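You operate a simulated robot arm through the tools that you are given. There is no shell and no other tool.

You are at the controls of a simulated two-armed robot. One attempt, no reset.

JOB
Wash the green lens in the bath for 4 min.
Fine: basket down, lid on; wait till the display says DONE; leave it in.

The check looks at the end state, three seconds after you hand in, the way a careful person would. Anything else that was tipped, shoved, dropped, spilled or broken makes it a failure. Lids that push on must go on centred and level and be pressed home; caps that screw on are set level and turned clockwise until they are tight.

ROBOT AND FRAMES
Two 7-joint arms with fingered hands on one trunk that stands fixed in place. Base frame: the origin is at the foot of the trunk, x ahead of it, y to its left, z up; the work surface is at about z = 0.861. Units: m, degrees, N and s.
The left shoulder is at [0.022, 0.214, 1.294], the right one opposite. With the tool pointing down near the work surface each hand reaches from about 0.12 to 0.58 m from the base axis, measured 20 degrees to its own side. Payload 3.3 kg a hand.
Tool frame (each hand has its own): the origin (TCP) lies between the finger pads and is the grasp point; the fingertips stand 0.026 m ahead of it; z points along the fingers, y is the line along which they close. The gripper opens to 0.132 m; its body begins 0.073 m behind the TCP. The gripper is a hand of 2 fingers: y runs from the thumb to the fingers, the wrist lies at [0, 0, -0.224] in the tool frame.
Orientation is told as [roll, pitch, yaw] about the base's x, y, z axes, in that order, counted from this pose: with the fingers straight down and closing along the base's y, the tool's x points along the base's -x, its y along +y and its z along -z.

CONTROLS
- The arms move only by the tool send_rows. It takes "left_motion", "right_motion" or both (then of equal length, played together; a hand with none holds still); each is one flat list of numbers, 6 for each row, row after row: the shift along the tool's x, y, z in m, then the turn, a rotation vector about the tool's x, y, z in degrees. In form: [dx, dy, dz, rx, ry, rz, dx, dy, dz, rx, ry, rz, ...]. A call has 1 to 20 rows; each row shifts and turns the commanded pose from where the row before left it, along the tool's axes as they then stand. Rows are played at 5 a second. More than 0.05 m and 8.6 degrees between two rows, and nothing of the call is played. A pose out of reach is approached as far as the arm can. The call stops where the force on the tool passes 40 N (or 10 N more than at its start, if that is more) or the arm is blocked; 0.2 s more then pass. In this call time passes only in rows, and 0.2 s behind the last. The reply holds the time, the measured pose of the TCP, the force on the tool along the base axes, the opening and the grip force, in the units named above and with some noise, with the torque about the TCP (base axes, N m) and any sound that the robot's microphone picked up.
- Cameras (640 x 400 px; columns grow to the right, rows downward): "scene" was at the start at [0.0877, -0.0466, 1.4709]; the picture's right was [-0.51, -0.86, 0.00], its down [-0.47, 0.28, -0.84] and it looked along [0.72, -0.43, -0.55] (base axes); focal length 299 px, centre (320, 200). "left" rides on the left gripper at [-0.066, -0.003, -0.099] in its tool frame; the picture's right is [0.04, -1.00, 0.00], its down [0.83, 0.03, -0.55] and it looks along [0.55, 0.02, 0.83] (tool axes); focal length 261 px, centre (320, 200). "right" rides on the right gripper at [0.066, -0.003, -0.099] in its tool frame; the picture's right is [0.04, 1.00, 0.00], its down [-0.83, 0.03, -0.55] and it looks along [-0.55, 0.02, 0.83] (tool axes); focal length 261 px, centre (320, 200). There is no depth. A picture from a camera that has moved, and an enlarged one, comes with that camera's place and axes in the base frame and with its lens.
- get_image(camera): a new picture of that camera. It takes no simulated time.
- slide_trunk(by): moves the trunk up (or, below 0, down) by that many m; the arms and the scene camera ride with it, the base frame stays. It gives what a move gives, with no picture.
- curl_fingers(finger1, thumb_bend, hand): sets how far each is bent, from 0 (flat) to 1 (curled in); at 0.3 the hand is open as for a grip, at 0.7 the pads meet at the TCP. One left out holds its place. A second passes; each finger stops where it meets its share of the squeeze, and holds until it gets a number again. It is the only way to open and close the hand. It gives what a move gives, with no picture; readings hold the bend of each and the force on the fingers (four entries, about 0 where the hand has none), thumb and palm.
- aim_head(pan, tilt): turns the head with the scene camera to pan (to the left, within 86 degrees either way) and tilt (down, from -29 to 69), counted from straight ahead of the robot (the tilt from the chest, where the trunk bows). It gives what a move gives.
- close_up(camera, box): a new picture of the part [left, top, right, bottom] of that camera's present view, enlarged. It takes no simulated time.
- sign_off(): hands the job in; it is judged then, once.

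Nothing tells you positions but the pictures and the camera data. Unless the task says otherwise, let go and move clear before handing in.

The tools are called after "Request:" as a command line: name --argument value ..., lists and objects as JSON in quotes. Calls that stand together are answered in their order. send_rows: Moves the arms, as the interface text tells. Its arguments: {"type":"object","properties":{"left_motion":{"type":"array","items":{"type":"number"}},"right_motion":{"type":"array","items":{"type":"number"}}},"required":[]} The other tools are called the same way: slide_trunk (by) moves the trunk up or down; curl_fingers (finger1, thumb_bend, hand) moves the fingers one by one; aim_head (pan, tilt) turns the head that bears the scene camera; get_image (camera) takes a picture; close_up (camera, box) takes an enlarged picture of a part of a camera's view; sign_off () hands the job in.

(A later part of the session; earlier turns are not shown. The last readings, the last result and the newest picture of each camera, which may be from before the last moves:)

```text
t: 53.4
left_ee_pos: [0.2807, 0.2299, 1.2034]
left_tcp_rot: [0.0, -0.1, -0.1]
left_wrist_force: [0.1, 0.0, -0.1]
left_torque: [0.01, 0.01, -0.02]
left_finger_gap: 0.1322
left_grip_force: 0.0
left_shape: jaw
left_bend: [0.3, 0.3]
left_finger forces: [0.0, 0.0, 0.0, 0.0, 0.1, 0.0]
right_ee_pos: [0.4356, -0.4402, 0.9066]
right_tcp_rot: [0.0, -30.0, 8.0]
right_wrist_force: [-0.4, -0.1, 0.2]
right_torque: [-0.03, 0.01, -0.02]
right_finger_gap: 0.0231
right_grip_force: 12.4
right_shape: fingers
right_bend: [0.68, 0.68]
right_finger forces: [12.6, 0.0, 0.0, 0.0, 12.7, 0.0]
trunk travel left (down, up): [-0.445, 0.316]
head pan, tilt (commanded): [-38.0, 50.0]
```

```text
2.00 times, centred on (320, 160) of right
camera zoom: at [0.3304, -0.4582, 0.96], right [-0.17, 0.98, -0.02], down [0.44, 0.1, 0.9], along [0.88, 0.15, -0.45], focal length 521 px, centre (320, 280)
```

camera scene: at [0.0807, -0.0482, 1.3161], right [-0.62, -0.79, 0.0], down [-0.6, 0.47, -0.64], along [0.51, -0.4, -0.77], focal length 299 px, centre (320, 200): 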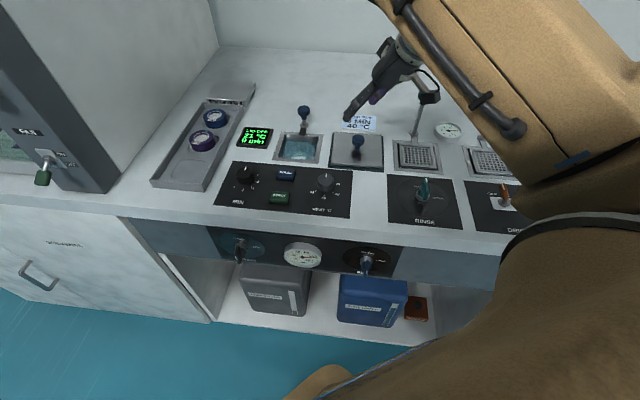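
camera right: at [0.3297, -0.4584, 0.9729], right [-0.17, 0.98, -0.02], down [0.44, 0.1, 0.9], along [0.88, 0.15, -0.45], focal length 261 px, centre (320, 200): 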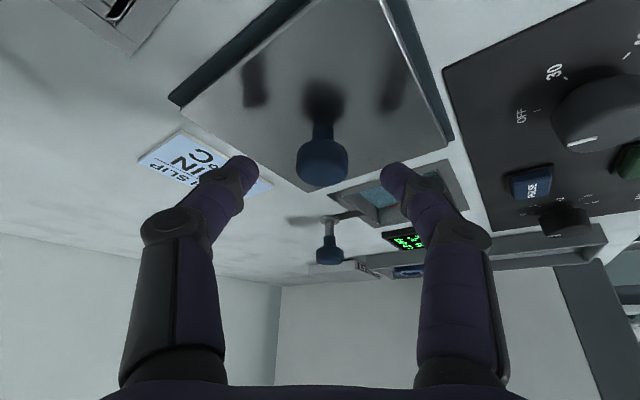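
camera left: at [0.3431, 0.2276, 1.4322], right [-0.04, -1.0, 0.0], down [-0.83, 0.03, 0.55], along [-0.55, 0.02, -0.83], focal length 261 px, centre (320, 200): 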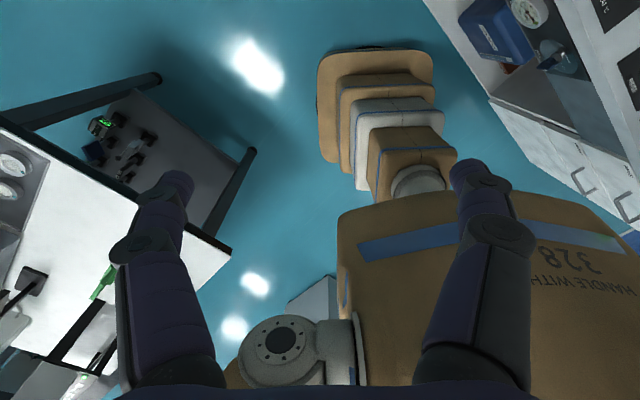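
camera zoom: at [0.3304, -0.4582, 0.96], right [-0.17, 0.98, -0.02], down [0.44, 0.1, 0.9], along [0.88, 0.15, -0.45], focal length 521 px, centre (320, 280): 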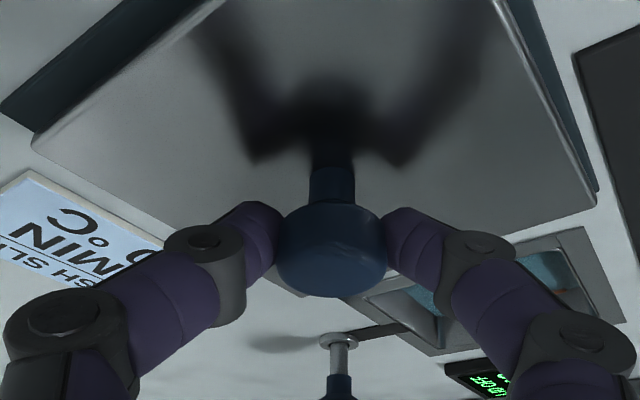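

Firm grip at 12 N. I'll lift the lid 3 cm and check it hangs level.

Request:
send_rows --right_motion '[-0.005, 0, -0.0087, 0, 0, 0, -0.005, 0, -0.0087, 0, 0, 0, -0.005, 0, -0.0087, 0, 0, 0]'

Request:
get_image --camera "right"

Request:
close_up --camera "scene" --box '[260, 80, 420, 180]'

```text
t: 54.2
left_ee_pos: [0.2802, 0.2305, 1.2034]
left_tcp_rot: [-0.1, -0.1, 0.0]
left_wrist_force: [-0.4, 0.2, -0.5]
left_torque: [-0.01, -0.03, -0.01]
left_finger_gap: 0.1317
left_grip_force: 0.2
left_shape: jaw
left_bend: [0.3, 0.3]
left_finger forces: [0.0, 0.0, 0.0, 0.0, 0.1, 0.0]
right_ee_pos: [0.436, -0.442, 0.9374]
right_tcp_rot: [0.0, -29.9, 8.0]
right_wrist_force: [-0.6, -0.3, -1.3]
right_torque: [-0.05, 0.0, 0.0]
right_finger_gap: 0.0231
right_grip_force: 12.7
right_shape: fingers
right_bend: [0.68, 0.68]
right_finger forces: [12.6, 0.0, 0.0, 0.0, 12.6, 0.1]
trunk travel left (down, up): [-0.445, 0.316]
head pan, tilt (commanded): [-38.0, 50.0]
```

```text
taken
camera right: at [0.3309, -0.4588, 0.9911], right [-0.17, 0.98, -0.02], down [0.43, 0.1, 0.9], along [0.88, 0.15, -0.44], focal length 261 px, centre (320, 200)
```

right: 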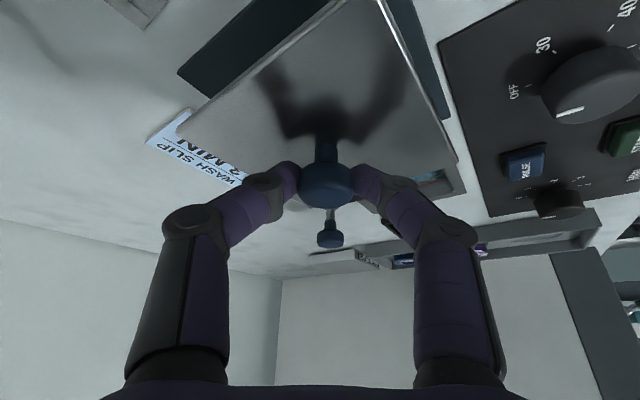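

```text
4.00 times, centred on (340, 130) of scene
camera zoom: at [0.0806, -0.0482, 1.316], right [-0.62, -0.79, 0.0], down [-0.6, 0.47, -0.64], along [0.51, -0.4, -0.77], focal length 1197 px, centre (240, 480)
```

zoom: 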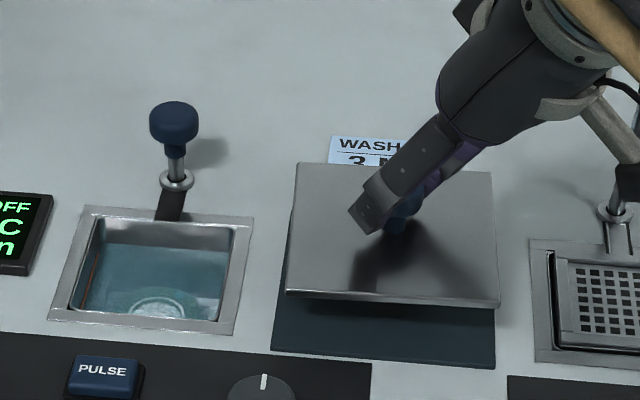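

The lid is off its mat and hanging nearly level. I'll measure its orientation more exactly before carrying it over.

Request:
close_up --camera "right" --box '[160, 40, 480, 240]'

Request:
close_up --camera "scene" --box '[320, 105, 400, 165]'

```text
2.00 times, centred on (320, 140) of right
camera zoom: at [0.3309, -0.4588, 0.9911], right [-0.17, 0.98, -0.02], down [0.43, 0.1, 0.9], along [0.88, 0.15, -0.44], focal length 521 px, centre (320, 320)
```

zoom: 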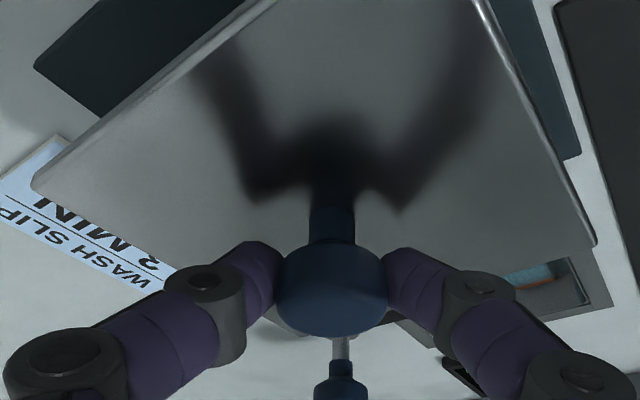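

```text
6.67 times, centred on (360, 135) of scene
camera zoom: at [0.0806, -0.0482, 1.316], right [-0.62, -0.79, 0.0], down [-0.6, 0.47, -0.64], along [0.51, -0.4, -0.77], focal length 1995 px, centre (53, 633)
```

zoom: 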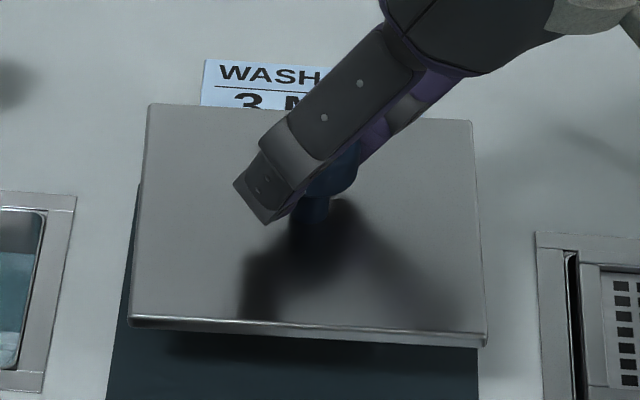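

The lid is rotated about 1.5–2° from the bath's axes, centred near (0.443, −0.438). I'll carry it over the bath by (0.0945, 0.095), correcting the small rotation on the way.

Request:
send_rows --right_motion '[-0.025, 0.0202, 0.0101, 0.19, 0, 0.32, -0.025, 0.0202, 0.0101, 0.19, 0, 0.32, -0.025, 0.0202, 0.0101, 0.19, 0, 0.32, -0.025, 0.0202, 0.0101, 0.19, 0, 0.32]'

Request:
get_image --camera "right"

Request:
close_up --camera "scene" --box '[240, 80, 400, 180]'

```text
t: 55.2
left_ee_pos: [0.2807, 0.2298, 1.2032]
left_tcp_rot: [0.0, -0.1, 0.1]
left_wrist_force: [0.3, -0.4, -0.3]
left_torque: [0.01, 0.02, 0.0]
left_finger_gap: 0.1319
left_grip_force: 0.0
left_shape: jaw
left_bend: [0.3, 0.3]
left_finger forces: [0.0, 0.0, 0.0, 0.0, 0.0, 0.1]
right_ee_pos: [0.5301, -0.3556, 0.9498]
right_tcp_rot: [0.2, -29.6, 5.4]
right_wrist_force: [0.3, 0.4, -1.6]
right_torque: [-0.02, 0.04, -0.01]
right_finger_gap: 0.023
right_grip_force: 12.6
right_shape: fingers
right_bend: [0.68, 0.68]
right_finger forces: [12.5, 0.0, 0.0, 0.1, 12.5, 0.2]
trunk travel left (down, up): [-0.445, 0.316]
head pan, tilt (commanded): [-38.0, 50.0]
```

```text
taken
camera right: at [0.4247, -0.3686, 1.0029], right [-0.13, 0.99, -0.02], down [0.45, 0.07, 0.89], along [0.89, 0.11, -0.45], focal length 261 px, centre (320, 200)
```

right: 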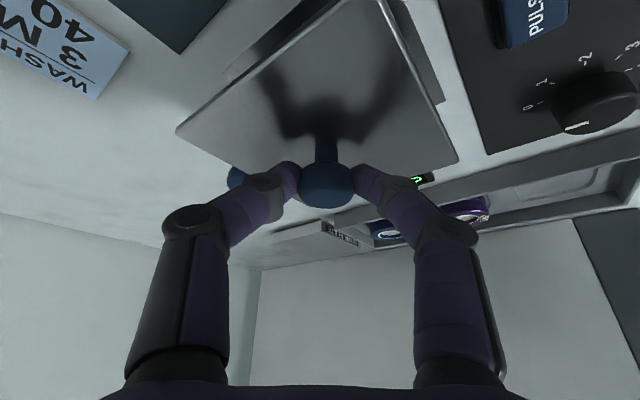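

```text
4.00 times, centred on (320, 130) of scene
camera zoom: at [0.0808, -0.0488, 1.316], right [-0.62, -0.79, 0.0], down [-0.6, 0.47, -0.64], along [0.51, -0.4, -0.77], focal length 1197 px, centre (320, 480)
```

zoom: 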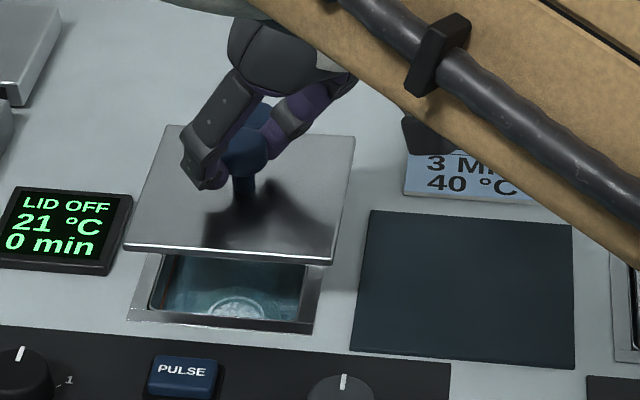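

Request:
send_rows --right_motion '[0.006, 0, 0.0104, 0, 0, 0, 0.006, 0, 0.0104, 0, 0, 0]'

Request:
get_image --camera "right"

Request:
close_up --camera "scene" --box '[250, 100, 350, 165]'

```text
t: 55.8
left_ee_pos: [0.2806, 0.2309, 1.2018]
left_tcp_rot: [0.0, 0.0, 0.1]
left_wrist_force: [0.5, -0.2, 0.8]
left_torque: [0.0, -0.01, 0.01]
left_finger_gap: 0.132
left_grip_force: 0.1
left_shape: jaw
left_bend: [0.3, 0.3]
left_finger forces: [0.0, 0.0, 0.1, 0.0, 0.0, 0.0]
right_ee_pos: [0.5322, -0.3531, 0.9298]
right_tcp_rot: [0.3, -30.2, 5.6]
right_wrist_force: [0.7, -0.2, -1.7]
right_torque: [0.01, 0.03, -0.05]
right_finger_gap: 0.0229
right_grip_force: 12.4
right_shape: fingers
right_bend: [0.68, 0.68]
right_finger forces: [12.5, 0.0, 0.0, 0.0, 12.5, 0.0]
trunk travel left (down, up): [-0.445, 0.316]
head pan, tilt (commanded): [-38.0, 50.0]
```

```text
taken
camera right: at [0.4263, -0.3667, 0.9827], right [-0.14, 0.99, -0.02], down [0.44, 0.07, 0.9], along [0.89, 0.11, -0.44], focal length 261 px, centre (320, 200)
```

right: 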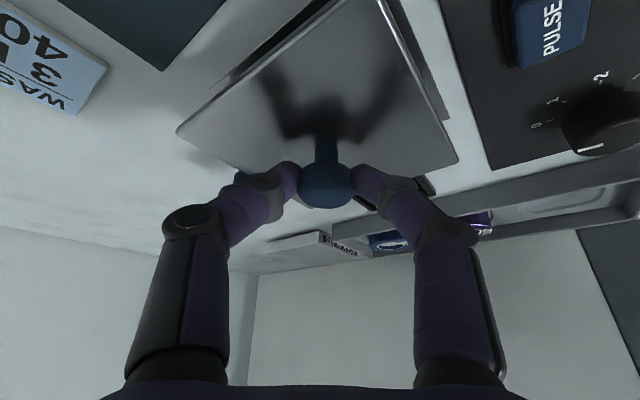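

```text
6.15 times, centred on (300, 132) of scene
camera zoom: at [0.081, -0.0483, 1.316], right [-0.62, -0.79, 0.0], down [-0.6, 0.47, -0.64], along [0.51, -0.4, -0.77], focal length 1841 px, centre (443, 615)
```

zoom: 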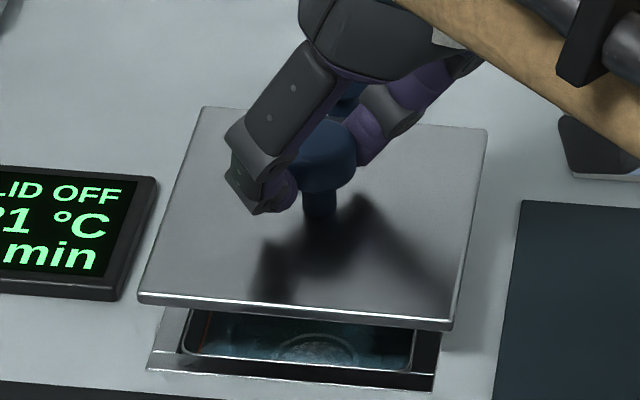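

The lid is about 6–7 mm short in y because the arm lags at this height; it should converge as it lowers. I'll come down a bit more and re-measure.

Request:
send_rows --right_motion '[0.0045, 0, 0.0078, 0, 0, 0, 0, 0, 0, 0, 0, 0]'

Request:
close_up --camera "right" --box '[160, 0, 480, 200]'

Request:
close_up --camera "scene" --box '[250, 100, 350, 165]'

```text
t: 56.4
left_ee_pos: [0.2803, 0.2293, 1.2022]
left_tcp_rot: [0.1, 0.0, 0.0]
left_wrist_force: [-0.6, -0.9, -0.5]
left_torque: [-0.02, 0.02, 0.04]
left_finger_gap: 0.1319
left_grip_force: 0.0
left_shape: jaw
left_bend: [0.3, 0.3]
left_finger forces: [0.0, 0.1, 0.0, 0.0, 0.0, 0.1]
right_ee_pos: [0.532, -0.3536, 0.9205]
right_tcp_rot: [0.1, -30.0, 5.8]
right_wrist_force: [-0.4, 0.0, -1.4]
right_torque: [0.0, 0.03, 0.02]
right_finger_gap: 0.0229
right_grip_force: 12.1
right_shape: fingers
right_bend: [0.68, 0.68]
right_finger forces: [12.4, 0.0, 0.0, 0.0, 12.5, 0.0]
trunk travel left (down, up): [-0.445, 0.316]
head pan, tilt (commanded): [-38.0, 50.0]
```

```text
2.00 times, centred on (320, 100) of right
camera zoom: at [0.4252, -0.3675, 0.9727], right [-0.14, 0.99, -0.02], down [0.44, 0.08, 0.9], along [0.89, 0.11, -0.44], focal length 521 px, centre (320, 400)
```

zoom: 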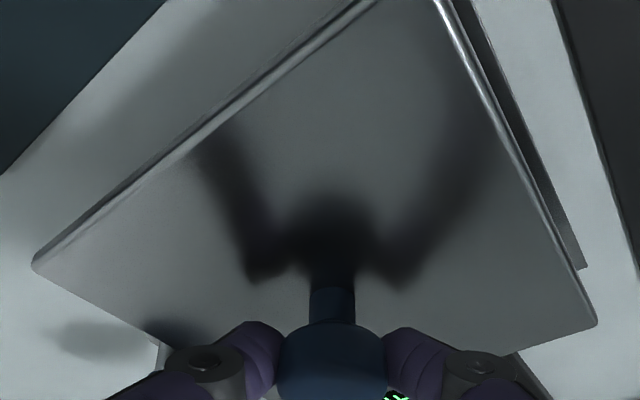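

```text
6.15 times, centred on (300, 132) of scene
camera zoom: at [0.0806, -0.0482, 1.316], right [-0.62, -0.79, 0.0], down [-0.6, 0.47, -0.64], along [0.51, -0.4, -0.77], focal length 1841 px, centre (443, 615)
```

zoom: 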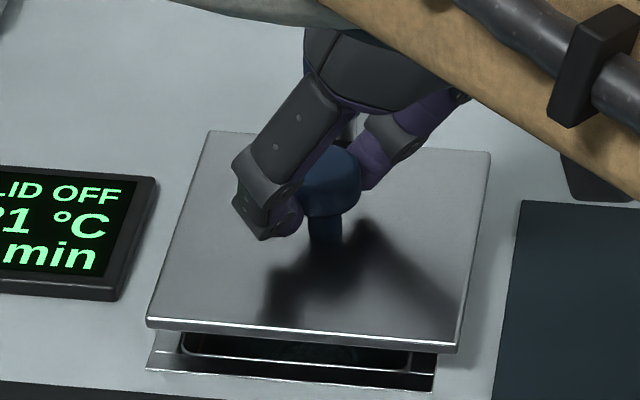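

Request:
send_rows --right_motion '[0.0003, 0.0069, -0.0002, 0, 0, 0, 0, 0, 0, 0, 0, 0]'

Request:
close_up --camera "scene" --box '[250, 100, 350, 165]'

Request:
get_image --camera "right"

```text
t: 57.0
left_ee_pos: [0.2803, 0.2297, 1.2023]
left_tcp_rot: [0.0, 0.0, -0.1]
left_wrist_force: [-0.1, 0.1, -0.1]
left_torque: [-0.04, -0.05, -0.04]
left_finger_gap: 0.1321
left_grip_force: 0.0
left_shape: jaw
left_bend: [0.3, 0.3]
left_finger forces: [0.0, 0.1, 0.0, 0.0, 0.1, 0.0]
right_ee_pos: [0.5288, -0.3485, 0.9174]
right_tcp_rot: [0.2, -29.6, 5.6]
right_wrist_force: [0.7, -0.6, -2.3]
right_torque: [0.01, 0.04, -0.02]
right_finger_gap: 0.0227
right_grip_force: 12.8
right_shape: fingers
right_bend: [0.68, 0.68]
right_finger forces: [12.4, 0.0, 0.1, 0.0, 12.5, 0.1]
trunk travel left (down, up): [-0.445, 0.316]
head pan, tilt (commanded): [-38.0, 50.0]
```

```text
6.15 times, centred on (300, 132) of scene
camera zoom: at [0.081, -0.0485, 1.316], right [-0.62, -0.79, 0.0], down [-0.6, 0.47, -0.64], along [0.51, -0.4, -0.77], focal length 1841 px, centre (443, 615)
```

zoom: 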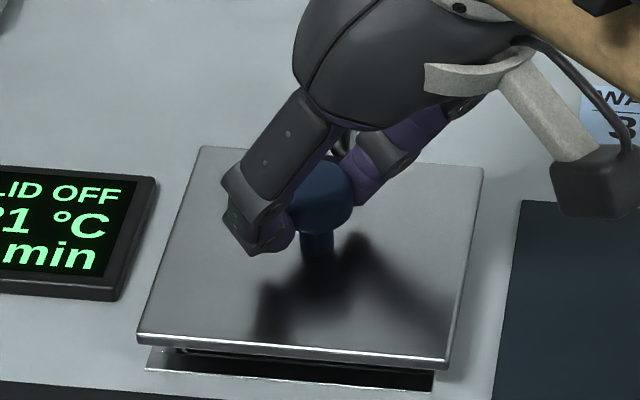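

```text
taken
camera right: at [0.4232, -0.3617, 0.9703], right [-0.13, 0.99, -0.02], down [0.44, 0.08, 0.89], along [0.89, 0.11, -0.45], focal length 261 px, centre (320, 200)
```

right: 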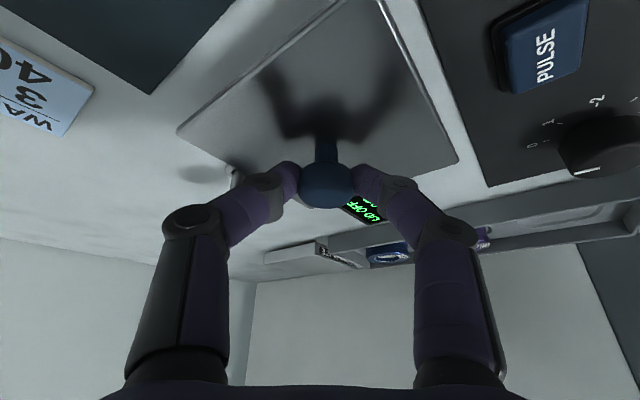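

The arm is at a joint limit here, which pulls it off line. Raising the trunk puts the hand lower relative to the shoulder and should free it; I'll raise by 0.10 m (the lid goes up with it) and then lower the hand again.

Request:
slide_trunk --by 0.1

Request:
send_rows --right_motion '[0.01, 0, 0.0173, 0, 0, 0, 0.01, 0, 0.0173, 0, 0, 0, 0.01, 0, 0.0173, 0, 0, 0, 0, 0, 0, 0, 0, 0]'

Request:
get_image --camera "scene"

```text
t: 58.3
left_ee_pos: [0.2816, 0.2304, 1.3027]
left_tcp_rot: [0.0, -0.1, 0.0]
left_wrist_force: [0.2, 0.2, 1.1]
left_torque: [-0.02, 0.0, 0.01]
left_finger_gap: 0.1317
left_grip_force: 0.1
left_shape: jaw
left_bend: [0.3, 0.3]
left_finger forces: [0.0, 0.1, 0.0, 0.0, 0.1, 0.0]
right_ee_pos: [0.5309, -0.347, 1.0217]
right_tcp_rot: [0.3, -30.1, 5.7]
right_wrist_force: [0.2, 0.3, -2.0]
right_torque: [0.02, 0.01, -0.01]
right_finger_gap: 0.0228
right_grip_force: 12.0
right_shape: fingers
right_bend: [0.68, 0.68]
right_finger forces: [12.5, 0.0, 0.0, 0.0, 12.6, 0.0]
trunk travel left (down, up): [-0.545, 0.216]
head pan, tilt (commanded): [-38.0, 50.0]
```

```text
t: 59.3
left_ee_pos: [0.2795, 0.2313, 1.3014]
left_tcp_rot: [0.0, 0.0, 0.0]
left_wrist_force: [-0.3, 0.1, 0.0]
left_torque: [0.0, -0.02, -0.01]
left_finger_gap: 0.1318
left_grip_force: 0.1
left_shape: jaw
left_bend: [0.3, 0.3]
left_finger forces: [0.1, 0.0, 0.0, 0.0, 0.0, 0.1]
right_ee_pos: [0.5311, -0.3443, 0.9608]
right_tcp_rot: [-0.1, -30.0, 6.1]
right_wrist_force: [0.2, -0.7, -1.5]
right_torque: [-0.01, -0.01, 0.0]
right_finger_gap: 0.0229
right_grip_force: 12.8
right_shape: fingers
right_bend: [0.68, 0.68]
right_finger forces: [12.6, 0.0, 0.1, 0.0, 12.5, 0.0]
trunk travel left (down, up): [-0.545, 0.216]
head pan, tilt (commanded): [-38.0, 50.0]
```

```text
taken
camera scene: at [0.0731, -0.0482, 1.4164], right [-0.62, -0.79, 0.0], down [-0.6, 0.47, -0.64], along [0.51, -0.4, -0.77], focal length 299 px, centre (320, 200)
```

scene: 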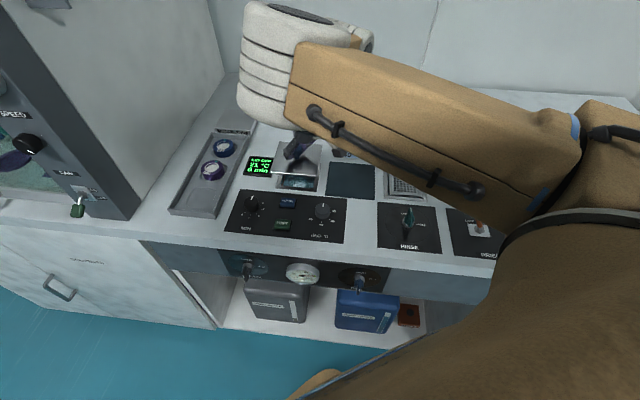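

Request:
send_rows --right_motion '[0.009, 0, 0.0156, 0, 0, 0, 0.009, 0, 0.0156, 0, 0, 0, 0, 0, 0, 0, 0, 0]'

Request:
get_image --camera "right"

Request:
close_up --camera "scene" --box '[230, 120, 350, 220]'

```text
t: 60.1
left_ee_pos: [0.2814, 0.23, 1.3027]
left_tcp_rot: [0.0, -0.1, 0.0]
left_wrist_force: [0.6, 0.1, 0.4]
left_torque: [-0.01, -0.03, 0.0]
left_finger_gap: 0.132
left_grip_force: 0.0
left_shape: jaw
left_bend: [0.3, 0.3]
left_finger forces: [0.0, 0.0, 0.0, 0.0, 0.0, 0.0]
right_ee_pos: [0.5307, -0.34, 0.9231]
right_tcp_rot: [0.0, -29.9, 6.7]
right_wrist_force: [-0.4, 0.7, -1.6]
right_torque: [0.02, 0.04, 0.04]
right_finger_gap: 0.0229
right_grip_force: 13.0
right_shape: fingers
right_bend: [0.68, 0.68]
right_finger forces: [12.4, 0.0, 0.0, 0.0, 12.5, 0.0]
trunk travel left (down, up): [-0.545, 0.216]
head pan, tilt (commanded): [-38.0, 50.0]
```

```text
taken
camera right: at [0.4254, -0.3557, 0.9762], right [-0.15, 0.99, -0.02], down [0.44, 0.09, 0.89], along [0.89, 0.12, -0.45], focal length 261 px, centre (320, 200)
```

right: 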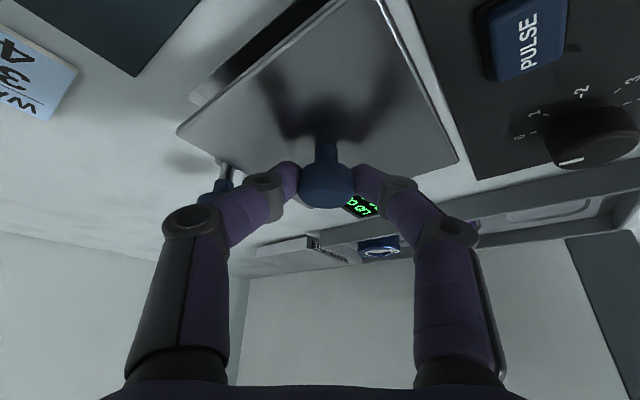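

```text
4.00 times, centred on (290, 170) of scene
camera zoom: at [0.0733, -0.0482, 1.4164], right [-0.62, -0.79, 0.0], down [-0.6, 0.47, -0.64], along [0.51, -0.4, -0.77], focal length 1197 px, centre (440, 320)
```

zoom: 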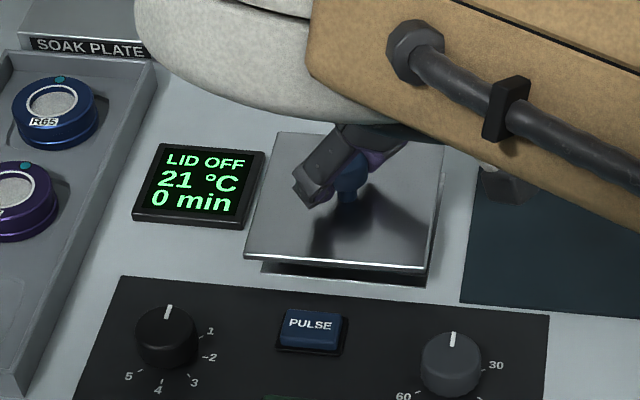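

The hand now follows exactly. Comparing edges, the lid should shift about 4 mm toward −y; I'll do that while lowering to a few millimetres above the rim.

Request:
send_rows --right_motion '[0.0004, -0.004, -0.0002, 0, 0, 0, 0.0045, 0, 0.0078, 0, 0, 0, 0, 0, 0, 0, 0, 0]'

Request:
close_up --camera "right" --box '[160, 0, 480, 200]'

Request:
close_up --camera "scene" --box '[270, 135, 350, 195]'

```text
t: 60.9
left_ee_pos: [0.2795, 0.2309, 1.3018]
left_tcp_rot: [0.0, 0.0, -0.1]
left_wrist_force: [-1.2, 0.1, -0.1]
left_torque: [0.01, -0.03, 0.01]
left_finger_gap: 0.132
left_grip_force: 0.0
left_shape: jaw
left_bend: [0.3, 0.3]
left_finger forces: [0.0, 0.0, 0.0, 0.0, 0.0, 0.1]
right_ee_pos: [0.5304, -0.3455, 0.9152]
right_tcp_rot: [0.0, -30.0, 6.6]
right_wrist_force: [-0.1, 0.4, -1.8]
right_torque: [0.05, 0.05, 0.0]
right_finger_gap: 0.0226
right_grip_force: 12.9
right_shape: fingers
right_bend: [0.68, 0.68]
right_finger forces: [12.5, 0.1, 0.1, 0.0, 12.4, 0.0]
trunk travel left (down, up): [-0.545, 0.216]
head pan, tilt (commanded): [-38.0, 50.0]
```

```text
2.00 times, centred on (320, 100) of right
camera zoom: at [0.4246, -0.3599, 0.9672], right [-0.15, 0.99, -0.02], down [0.44, 0.09, 0.9], along [0.89, 0.12, -0.45], focal length 521 px, centre (320, 400)
```

zoom: 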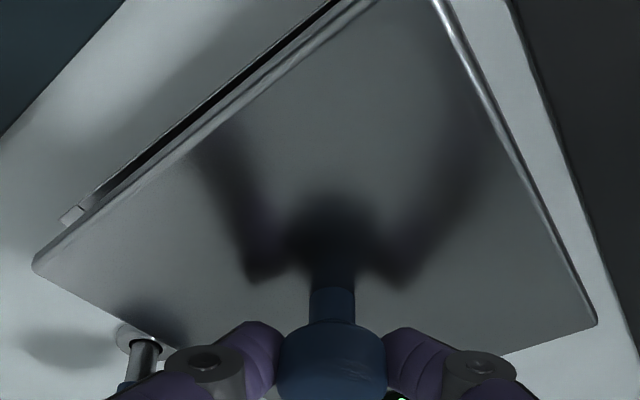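

```text
6.67 times, centred on (310, 165) of scene
camera zoom: at [0.0733, -0.0483, 1.4164], right [-0.62, -0.79, 0.0], down [-0.6, 0.47, -0.64], along [0.51, -0.4, -0.77], focal length 1995 px, centre (387, 433)
```

zoom: 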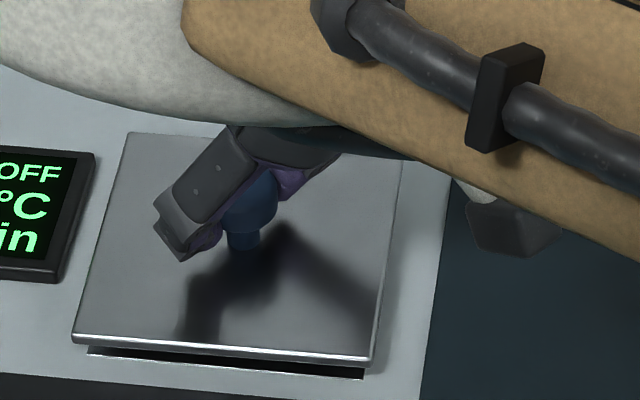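

The lid now overhangs the rim evenly (about 3 mm at the front, under 1 mm off sideways) and is square to it. I'll lower onto the rim slowly.

Request:
send_rows --right_motion '[0.0015, 0, 0.0026, 0, 0, 0, 0.0015, 0, 0.0026, 0, 0, 0]'

Request:
close_up --camera "right" --box '[160, 0, 480, 200]'

Request:
close_up --camera "scene" --box '[270, 135, 350, 195]'

```text
t: 61.5
left_ee_pos: [0.2795, 0.2304, 1.3007]
left_tcp_rot: [-0.1, 0.0, -0.1]
left_wrist_force: [-0.2, -0.5, -0.1]
left_torque: [0.0, 0.0, 0.01]
left_finger_gap: 0.132
left_grip_force: 0.1
left_shape: jaw
left_bend: [0.3, 0.3]
left_finger forces: [0.0, 0.0, 0.0, 0.0, 0.0, 0.0]
right_ee_pos: [0.5305, -0.3439, 0.9082]
right_tcp_rot: [0.0, -30.0, 6.5]
right_wrist_force: [-0.4, 0.1, -1.6]
right_torque: [-0.03, 0.03, -0.01]
right_finger_gap: 0.023
right_grip_force: 12.7
right_shape: fingers
right_bend: [0.68, 0.68]
right_finger forces: [12.4, 0.0, 0.0, 0.0, 12.5, 0.0]
trunk travel left (down, up): [-0.545, 0.216]
head pan, tilt (commanded): [-38.0, 50.0]
```

```text
2.00 times, centred on (320, 100) of right
camera zoom: at [0.4244, -0.3593, 0.9614], right [-0.15, 0.99, -0.02], down [0.44, 0.08, 0.9], along [0.89, 0.12, -0.45], focal length 521 px, centre (320, 400)
```

zoom: 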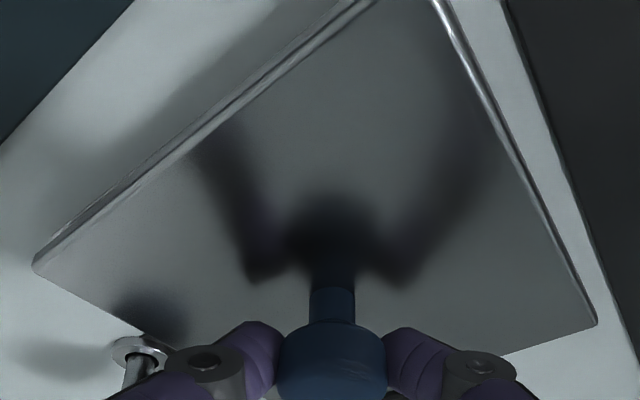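

```text
6.67 times, centred on (310, 165) of scene
camera zoom: at [0.0734, -0.0483, 1.4163], right [-0.62, -0.79, 0.0], down [-0.6, 0.47, -0.64], along [0.51, -0.4, -0.77], focal length 1995 px, centre (387, 433)
```

zoom: 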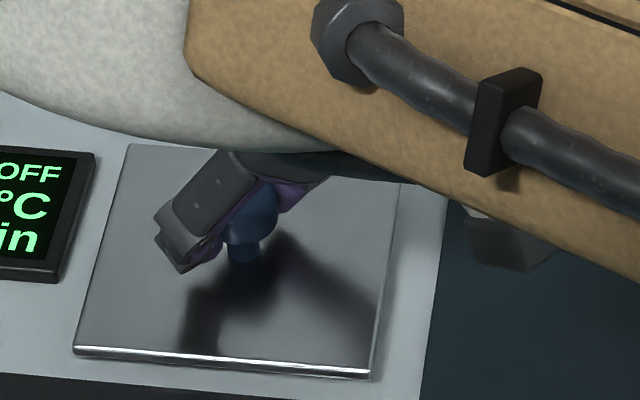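

Request:
send_rows --right_motion '[0.001, 0, 0.0017, 0, 0, 0, 0.001, 0, 0.0017, 0, 0, 0]'

Request:
close_up --camera "scene" --box '[270, 135, 350, 195]'

```text
t: 62.1
left_ee_pos: [0.2804, 0.2297, 1.3015]
left_tcp_rot: [0.1, 0.0, 0.0]
left_wrist_force: [-0.1, -0.5, -0.9]
left_torque: [0.01, 0.02, -0.02]
left_finger_gap: 0.1319
left_grip_force: 0.1
left_shape: jaw
left_bend: [0.3, 0.3]
left_finger forces: [0.0, 0.1, 0.1, 0.0, 0.0, 0.1]
right_ee_pos: [0.5307, -0.3452, 0.9059]
right_tcp_rot: [0.1, -30.0, 6.6]
right_wrist_force: [0.0, 0.5, -2.1]
right_torque: [0.01, 0.03, -0.01]
right_finger_gap: 0.0226
right_grip_force: 12.5
right_shape: fingers
right_bend: [0.68, 0.68]
right_finger forces: [12.5, 0.0, 0.0, 0.0, 12.5, 0.0]
trunk travel left (down, up): [-0.545, 0.216]
head pan, tilt (commanded): [-38.0, 50.0]
```

```text
6.67 times, centred on (310, 165) of scene
camera zoom: at [0.0734, -0.0483, 1.4163], right [-0.62, -0.79, 0.0], down [-0.6, 0.47, -0.64], along [0.51, -0.4, -0.77], focal length 1995 px, centre (387, 433)
```

zoom: 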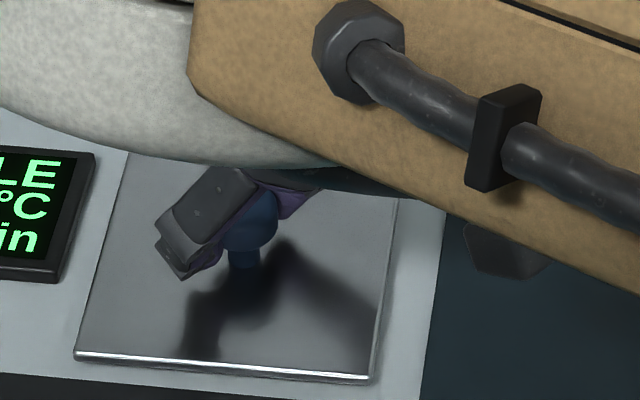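

The display text changed (likely "IDLE"), so it's sensing the lid. I'll continue down to contact.

Request:
send_rows --right_motion '[0.001, 0, 0.0017, 0, 0, 0]'

Request:
send_rows --right_motion '[0.001, 0, 0.0017, 0, 0, 0]'

Request:
close_up --camera "scene" --box '[240, 135, 350, 205]'

```text
t: 62.5
left_ee_pos: [0.2813, 0.2298, 1.3018]
left_tcp_rot: [-0.1, 0.0, 0.0]
left_wrist_force: [-0.7, 0.7, 0.2]
left_torque: [0.02, -0.03, -0.01]
left_finger_gap: 0.132
left_grip_force: 0.2
left_shape: jaw
left_bend: [0.3, 0.3]
left_finger forces: [0.0, 0.0, 0.0, 0.0, 0.0, 0.1]
right_ee_pos: [0.5308, -0.3442, 0.9032]
right_tcp_rot: [-0.1, -30.1, 6.7]
right_wrist_force: [0.3, -0.4, -0.5]
right_torque: [0.04, -0.03, 0.01]
right_finger_gap: 0.023
right_grip_force: 12.8
right_shape: fingers
right_bend: [0.68, 0.68]
right_finger forces: [12.6, 0.0, 0.0, 0.0, 12.5, 0.0]
trunk travel left (down, up): [-0.545, 0.216]
head pan, tilt (commanded): [-38.0, 50.0]
```

```text
t: 62.9
left_ee_pos: [0.2804, 0.2311, 1.3035]
left_tcp_rot: [0.0, 0.0, 0.1]
left_wrist_force: [0.2, -0.3, -0.3]
left_torque: [0.0, 0.02, 0.0]
left_finger_gap: 0.1323
left_grip_force: 0.0
left_shape: jaw
left_bend: [0.3, 0.3]
left_finger forces: [0.2, 0.0, 0.0, 0.1, 0.0, 0.1]
right_ee_pos: [0.5298, -0.3444, 0.9015]
right_tcp_rot: [-0.1, -30.1, 6.7]
right_wrist_force: [-0.8, -0.6, 2.6]
right_torque: [0.01, -0.03, 0.01]
right_finger_gap: 0.023
right_grip_force: 13.3
right_shape: fingers
right_bend: [0.69, 0.68]
right_finger forces: [13.3, 0.0, 0.0, 0.0, 13.5, 0.1]
trunk travel left (down, up): [-0.545, 0.216]
head pan, tilt (commanded): [-38.0, 50.0]
```

```text
5.71 times, centred on (295, 170) of scene
camera zoom: at [0.0729, -0.048, 1.4165], right [-0.62, -0.79, 0.0], down [-0.6, 0.47, -0.64], along [0.51, -0.4, -0.77], focal length 1710 px, centre (463, 371)
```

zoom: 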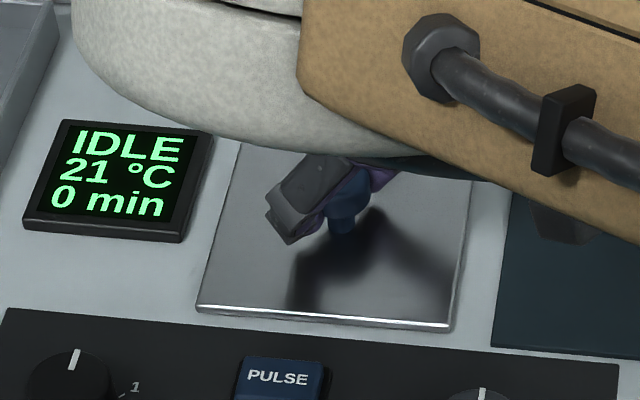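

Contact made, and the display says IDLE. I'll press gently to seat it, then release.

Request:
send_rows --right_motion '[0.0007, 0, 0.0013, 0, 0, 0, 0.0005, 0, 0.0009, 0, 0, 0]'

Request:
curl_fingers --hand "right" --finger1 0.5 --thumb_bend 0.5

Request:
close_up --camera "right" --box '[160, 0, 480, 200]'

```text
t: 63.5
left_ee_pos: [0.2802, 0.2305, 1.3023]
left_tcp_rot: [0.0, 0.1, -0.1]
left_wrist_force: [-0.3, 0.4, -0.4]
left_torque: [0.0, -0.02, -0.02]
left_finger_gap: 0.1319
left_grip_force: 0.1
left_shape: jaw
left_bend: [0.3, 0.3]
left_finger forces: [0.0, 0.0, 0.1, 0.0, 0.0, 0.0]
right_ee_pos: [0.5309, -0.3451, 0.9013]
right_tcp_rot: [-0.2, -30.3, 6.7]
right_wrist_force: [1.1, -1.8, 11.7]
right_torque: [0.05, -0.14, -0.04]
right_finger_gap: 0.0225
right_grip_force: 15.1
right_shape: fingers
right_bend: [0.7, 0.68]
right_finger forces: [14.1, 0.1, 0.1, 0.0, 16.0, 0.0]
trunk travel left (down, up): [-0.545, 0.216]
head pan, tilt (commanded): [-38.0, 50.0]
```

```text
t: 64.5
left_ee_pos: [0.2801, 0.2317, 1.3028]
left_tcp_rot: [0.0, 0.0, 0.0]
left_wrist_force: [0.8, -1.1, 0.5]
left_torque: [0.0, 0.01, 0.0]
left_finger_gap: 0.1319
left_grip_force: 0.1
left_shape: jaw
left_bend: [0.3, 0.3]
left_finger forces: [0.0, 0.1, 0.1, 0.0, 0.0, 0.1]
right_ee_pos: [0.5295, -0.3452, 0.8983]
right_tcp_rot: [0.0, -30.1, 6.5]
right_wrist_force: [-0.7, -0.2, 0.9]
right_torque: [-0.03, -0.02, 0.02]
right_finger_gap: 0.0651
right_grip_force: 0.1
right_shape: fingers
right_bend: [0.5, 0.5]
right_finger forces: [0.0, 0.1, 0.1, 0.1, 1.1, 0.1]
trunk travel left (down, up): [-0.545, 0.216]
head pan, tilt (commanded): [-38.0, 50.0]
```

```text
2.00 times, centred on (320, 100) of right
camera zoom: at [0.4245, -0.3596, 0.9518], right [-0.15, 0.99, -0.02], down [0.44, 0.08, 0.9], along [0.89, 0.12, -0.45], focal length 521 px, centre (320, 400)
```

zoom: 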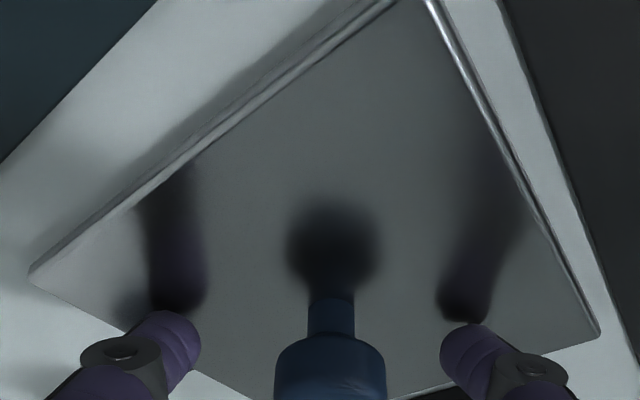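

Request:
send_rows --right_motion '[-0.005, 0, -0.0087, 0, 0, 0, -0.015, 0, -0.026, 0, 0, 0, -0.02, 0, -0.0346, 0, 0, 0, -0.01, 0, -0.0173, 0, 0, 0]'

Request:
get_image --camera "right"

Request:
get_image --camera "scene"

```text
t: 65.5
left_ee_pos: [0.28, 0.2304, 1.3031]
left_tcp_rot: [0.0, -0.1, -0.1]
left_wrist_force: [0.3, 0.9, 0.7]
left_torque: [-0.01, 0.0, 0.04]
left_finger_gap: 0.1318
left_grip_force: 0.1
left_shape: jaw
left_bend: [0.3, 0.3]
left_finger forces: [0.0, 0.0, 0.0, 0.1, 0.1, 0.1]
right_ee_pos: [0.5264, -0.3498, 0.9971]
right_tcp_rot: [0.0, -29.8, 5.8]
right_wrist_force: [0.6, -0.9, -0.7]
right_torque: [0.0, 0.01, -0.01]
right_finger_gap: 0.0663
right_grip_force: 0.0
right_shape: fingers
right_bend: [0.5, 0.5]
right_finger forces: [0.1, 0.0, 0.0, 0.0, 0.0, 0.1]
trunk travel left (down, up): [-0.545, 0.216]
head pan, tilt (commanded): [-38.0, 50.0]
```

```text
taken
camera right: at [0.4221, -0.3629, 1.0501], right [-0.14, 0.99, -0.02], down [0.44, 0.08, 0.89], along [0.89, 0.12, -0.45], focal length 261 px, centre (320, 200)
```

right: 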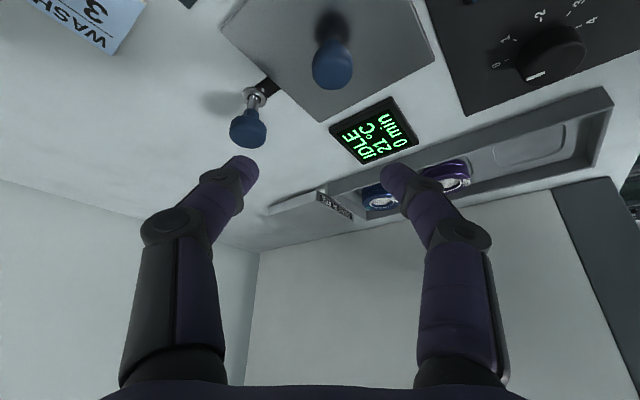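

```text
taken
camera scene: at [0.0731, -0.0482, 1.4164], right [-0.62, -0.79, 0.0], down [-0.6, 0.47, -0.64], along [0.51, -0.4, -0.77], focal length 299 px, centre (320, 200)
```

scene: 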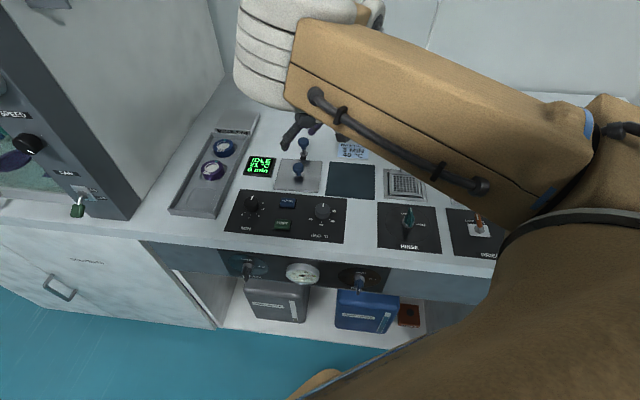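

Request:
close_up --camera "scene" --box '[225, 130, 385, 240]'

Request:
close_up --camera "right" --box '[200, 0, 450, 170]'

```text
3.64 times, centred on (305, 185) of scene
camera zoom: at [0.0731, -0.0482, 1.4164], right [-0.62, -0.79, 0.0], down [-0.6, 0.47, -0.64], along [0.51, -0.4, -0.77], focal length 1088 px, centre (374, 254)
```

zoom: 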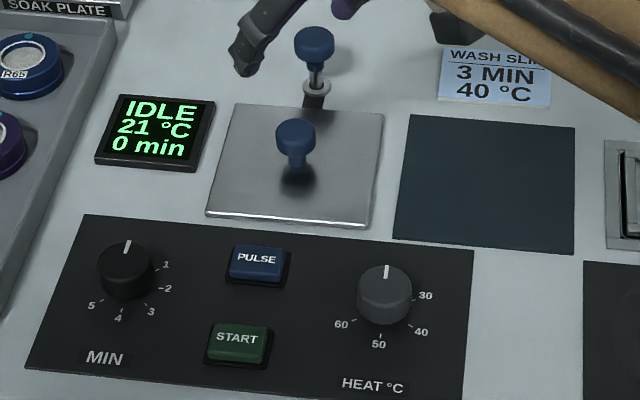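

```text
2.35 times, centred on (325, 85) of right
camera zoom: at [0.4221, -0.3629, 1.0501], right [-0.14, 0.99, -0.02], down [0.44, 0.08, 0.89], along [0.89, 0.12, -0.45], focal length 613 px, centre (308, 471)
```

zoom: 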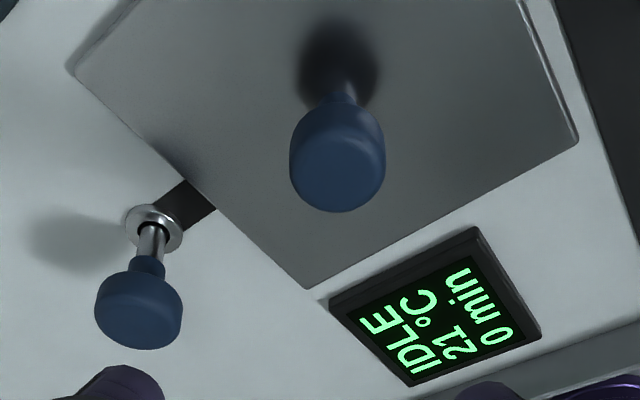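

The lid is on, square and level, and the display says IDLE. Next the MIN dial: its ticks step 45° clockwise per minute around (0.516, −0.193), with the pointer now at 0 toward the wall, so 4 is a half turn clockwise. I'll leave HEAT at OFF as the job asks for none. I'll raise the trunk a little for wrist freedom and bring the hand over the dial at yaw 60°.

Request:
slide_trunk --by 0.08

Request:
send_rows --right_motion '[0.0048, 0.0215, 0.0088, -3.88, 0, -6.71, 0.0022, 0.0212, 0.0103, -3.88, 0, -6.71, -0.0003, 0.0206, 0.0118, -3.88, 0, -6.71, -0.0025, 0.0197, 0.013, -3.88, 0, -6.71, -0.0048, 0.0183, 0.0143, -3.88, 0, -6.71, -0.0069, 0.0165, 0.0156, -3.88, 0, -6.71, -0.0088, 0.0145, 0.0167, -3.88, 0, -6.71]'

Request:
aim_head --pan -25 --tilt 55

Request:
get_image --camera "scene"

Request:
get_image --camera "right"

```text
t: 66.7
left_ee_pos: [0.2805, 0.2316, 1.3811]
left_tcp_rot: [0.1, 0.0, -0.1]
left_wrist_force: [0.2, -0.1, 0.0]
left_torque: [-0.02, 0.01, 0.02]
left_finger_gap: 0.1321
left_grip_force: 0.1
left_shape: jaw
left_bend: [0.3, 0.3]
left_finger forces: [0.0, 0.0, 0.1, 0.1, 0.0, 0.0]
right_ee_pos: [0.5296, -0.3486, 1.0764]
right_tcp_rot: [0.2, -30.1, 5.9]
right_wrist_force: [0.6, 0.6, -0.4]
right_torque: [0.01, 0.01, 0.03]
right_finger_gap: 0.0663
right_grip_force: 0.0
right_shape: fingers
right_bend: [0.5, 0.5]
right_finger forces: [0.1, 0.0, 0.0, 0.0, 0.1, 0.0]
trunk travel left (down, up): [-0.625, 0.136]
head pan, tilt (commanded): [-38.0, 50.0]
```

```text
t: 68.3
left_ee_pos: [0.2803, 0.2307, 1.3817]
left_tcp_rot: [0.0, 0.0, 0.0]
left_wrist_force: [0.4, -0.4, 0.2]
left_torque: [0.02, 0.0, 0.01]
left_finger_gap: 0.1318
left_grip_force: 0.1
left_shape: jaw
left_bend: [0.3, 0.3]
left_finger forces: [0.0, 0.1, 0.0, 0.1, 0.0, 0.0]
right_ee_pos: [0.5158, -0.195, 1.0084]
right_tcp_rot: [0.0, -30.0, 61.0]
right_wrist_force: [0.3, 0.0, 0.7]
right_torque: [0.0, 0.03, -0.02]
right_finger_gap: 0.0659
right_grip_force: 0.0
right_shape: fingers
right_bend: [0.5, 0.5]
right_finger forces: [0.0, 0.0, 0.0, 0.1, 0.0, 0.0]
trunk travel left (down, up): [-0.625, 0.136]
head pan, tilt (commanded): [-38.0, 50.0]
```

```text
t: 69.0
left_ee_pos: [0.2804, 0.231, 1.3824]
left_tcp_rot: [0.0, 0.0, 0.0]
left_wrist_force: [-0.8, -0.7, -0.4]
left_torque: [-0.02, 0.0, 0.0]
left_finger_gap: 0.1319
left_grip_force: 0.1
left_shape: jaw
left_bend: [0.3, 0.3]
left_finger forces: [0.0, 0.0, 0.0, 0.0, 0.0, 0.1]
right_ee_pos: [0.5163, -0.1952, 1.0094]
right_tcp_rot: [0.1, -30.0, 60.8]
right_wrist_force: [-0.1, 0.5, -0.2]
right_torque: [-0.01, 0.02, 0.02]
right_finger_gap: 0.066
right_grip_force: 0.0
right_shape: fingers
right_bend: [0.5, 0.5]
right_finger forces: [0.0, 0.0, 0.0, 0.0, 0.1, 0.0]
trunk travel left (down, up): [-0.625, 0.136]
head pan, tilt (commanded): [-25.0, 55.0]
```

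```text
taken
camera scene: at [0.0753, -0.0313, 1.4899], right [-0.42, -0.91, 0.0], down [-0.74, 0.35, -0.57], along [0.52, -0.24, -0.82], focal length 299 px, centre (320, 200)
```

scene: 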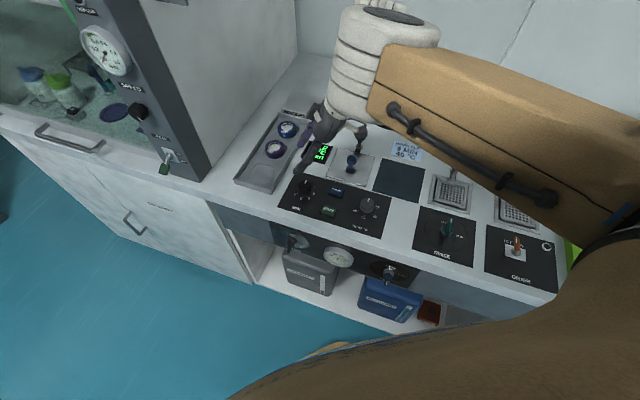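

```text
taken
camera right: at [0.4661, -0.2892, 1.0625], right [-0.89, 0.46, -0.02], down [0.19, 0.4, 0.9], along [0.42, 0.79, -0.45], focal length 261 px, centre (320, 200)
```

right: 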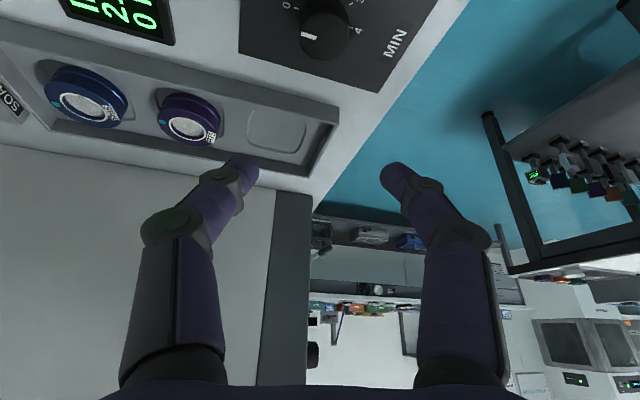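

The hand follows exactly here at yaw 61°. The dial measures (0.5155, −0.193) with its top at z ≈ 0.885. I'll descend around it.

Request:
send_rows --right_motion '[0.0226, 0.0008, 0.0326, 0, 0, 0, 0.0226, 0.0008, 0.0326, 0, 0, 0, 0, 0, 0, 0, 0, 0]'

Request:
get_image --camera "right"

Request:
close_up --camera "scene" --box '[260, 130, 400, 220]'

```text
t: 69.8
left_ee_pos: [0.2802, 0.2311, 1.3826]
left_tcp_rot: [0.1, 0.0, 0.0]
left_wrist_force: [-0.4, 0.2, -0.2]
left_torque: [-0.02, 0.02, 0.03]
left_finger_gap: 0.1318
left_grip_force: 0.0
left_shape: jaw
left_bend: [0.3, 0.3]
left_finger forces: [0.2, 0.0, 0.0, 0.0, 0.0, 0.1]
right_ee_pos: [0.5112, -0.1991, 0.9301]
right_tcp_rot: [0.0, -29.9, 60.7]
right_wrist_force: [0.0, -0.8, 0.6]
right_torque: [-0.01, 0.01, 0.01]
right_finger_gap: 0.066
right_grip_force: 0.0
right_shape: fingers
right_bend: [0.5, 0.5]
right_finger forces: [0.1, 0.1, 0.1, 0.0, 0.1, 0.0]
trunk travel left (down, up): [-0.625, 0.136]
head pan, tilt (commanded): [-25.0, 55.0]
```

```text
taken
camera right: at [0.4605, -0.2932, 0.9825], right [-0.89, 0.46, -0.02], down [0.19, 0.4, 0.9], along [0.42, 0.79, -0.45], focal length 261 px, centre (320, 200)
```

right: 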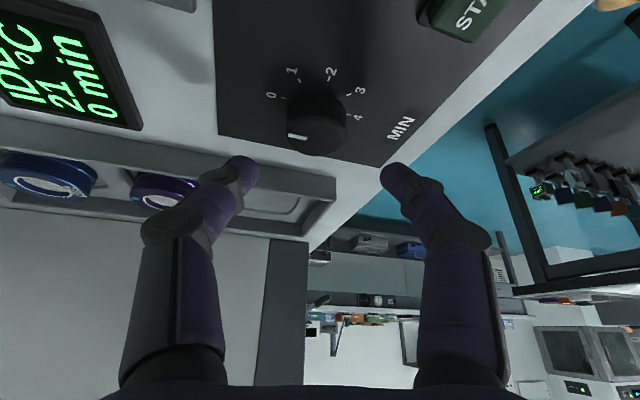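

```text
4.44 times, centred on (330, 175) of scene
camera zoom: at [0.0752, -0.0309, 1.4899], right [-0.42, -0.91, 0.0], down [-0.74, 0.35, -0.57], along [0.52, -0.24, -0.82], focal length 1330 px, centre (276, 311)
```

zoom: 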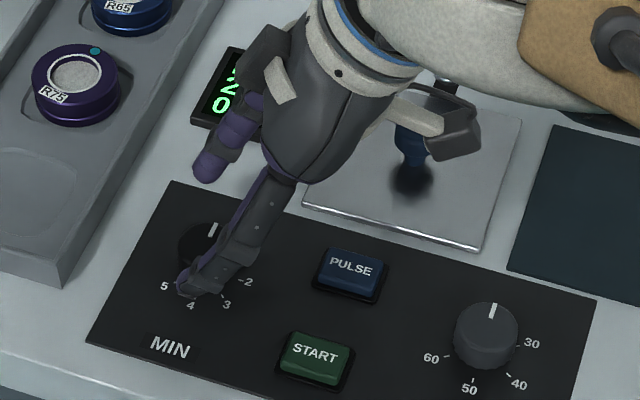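

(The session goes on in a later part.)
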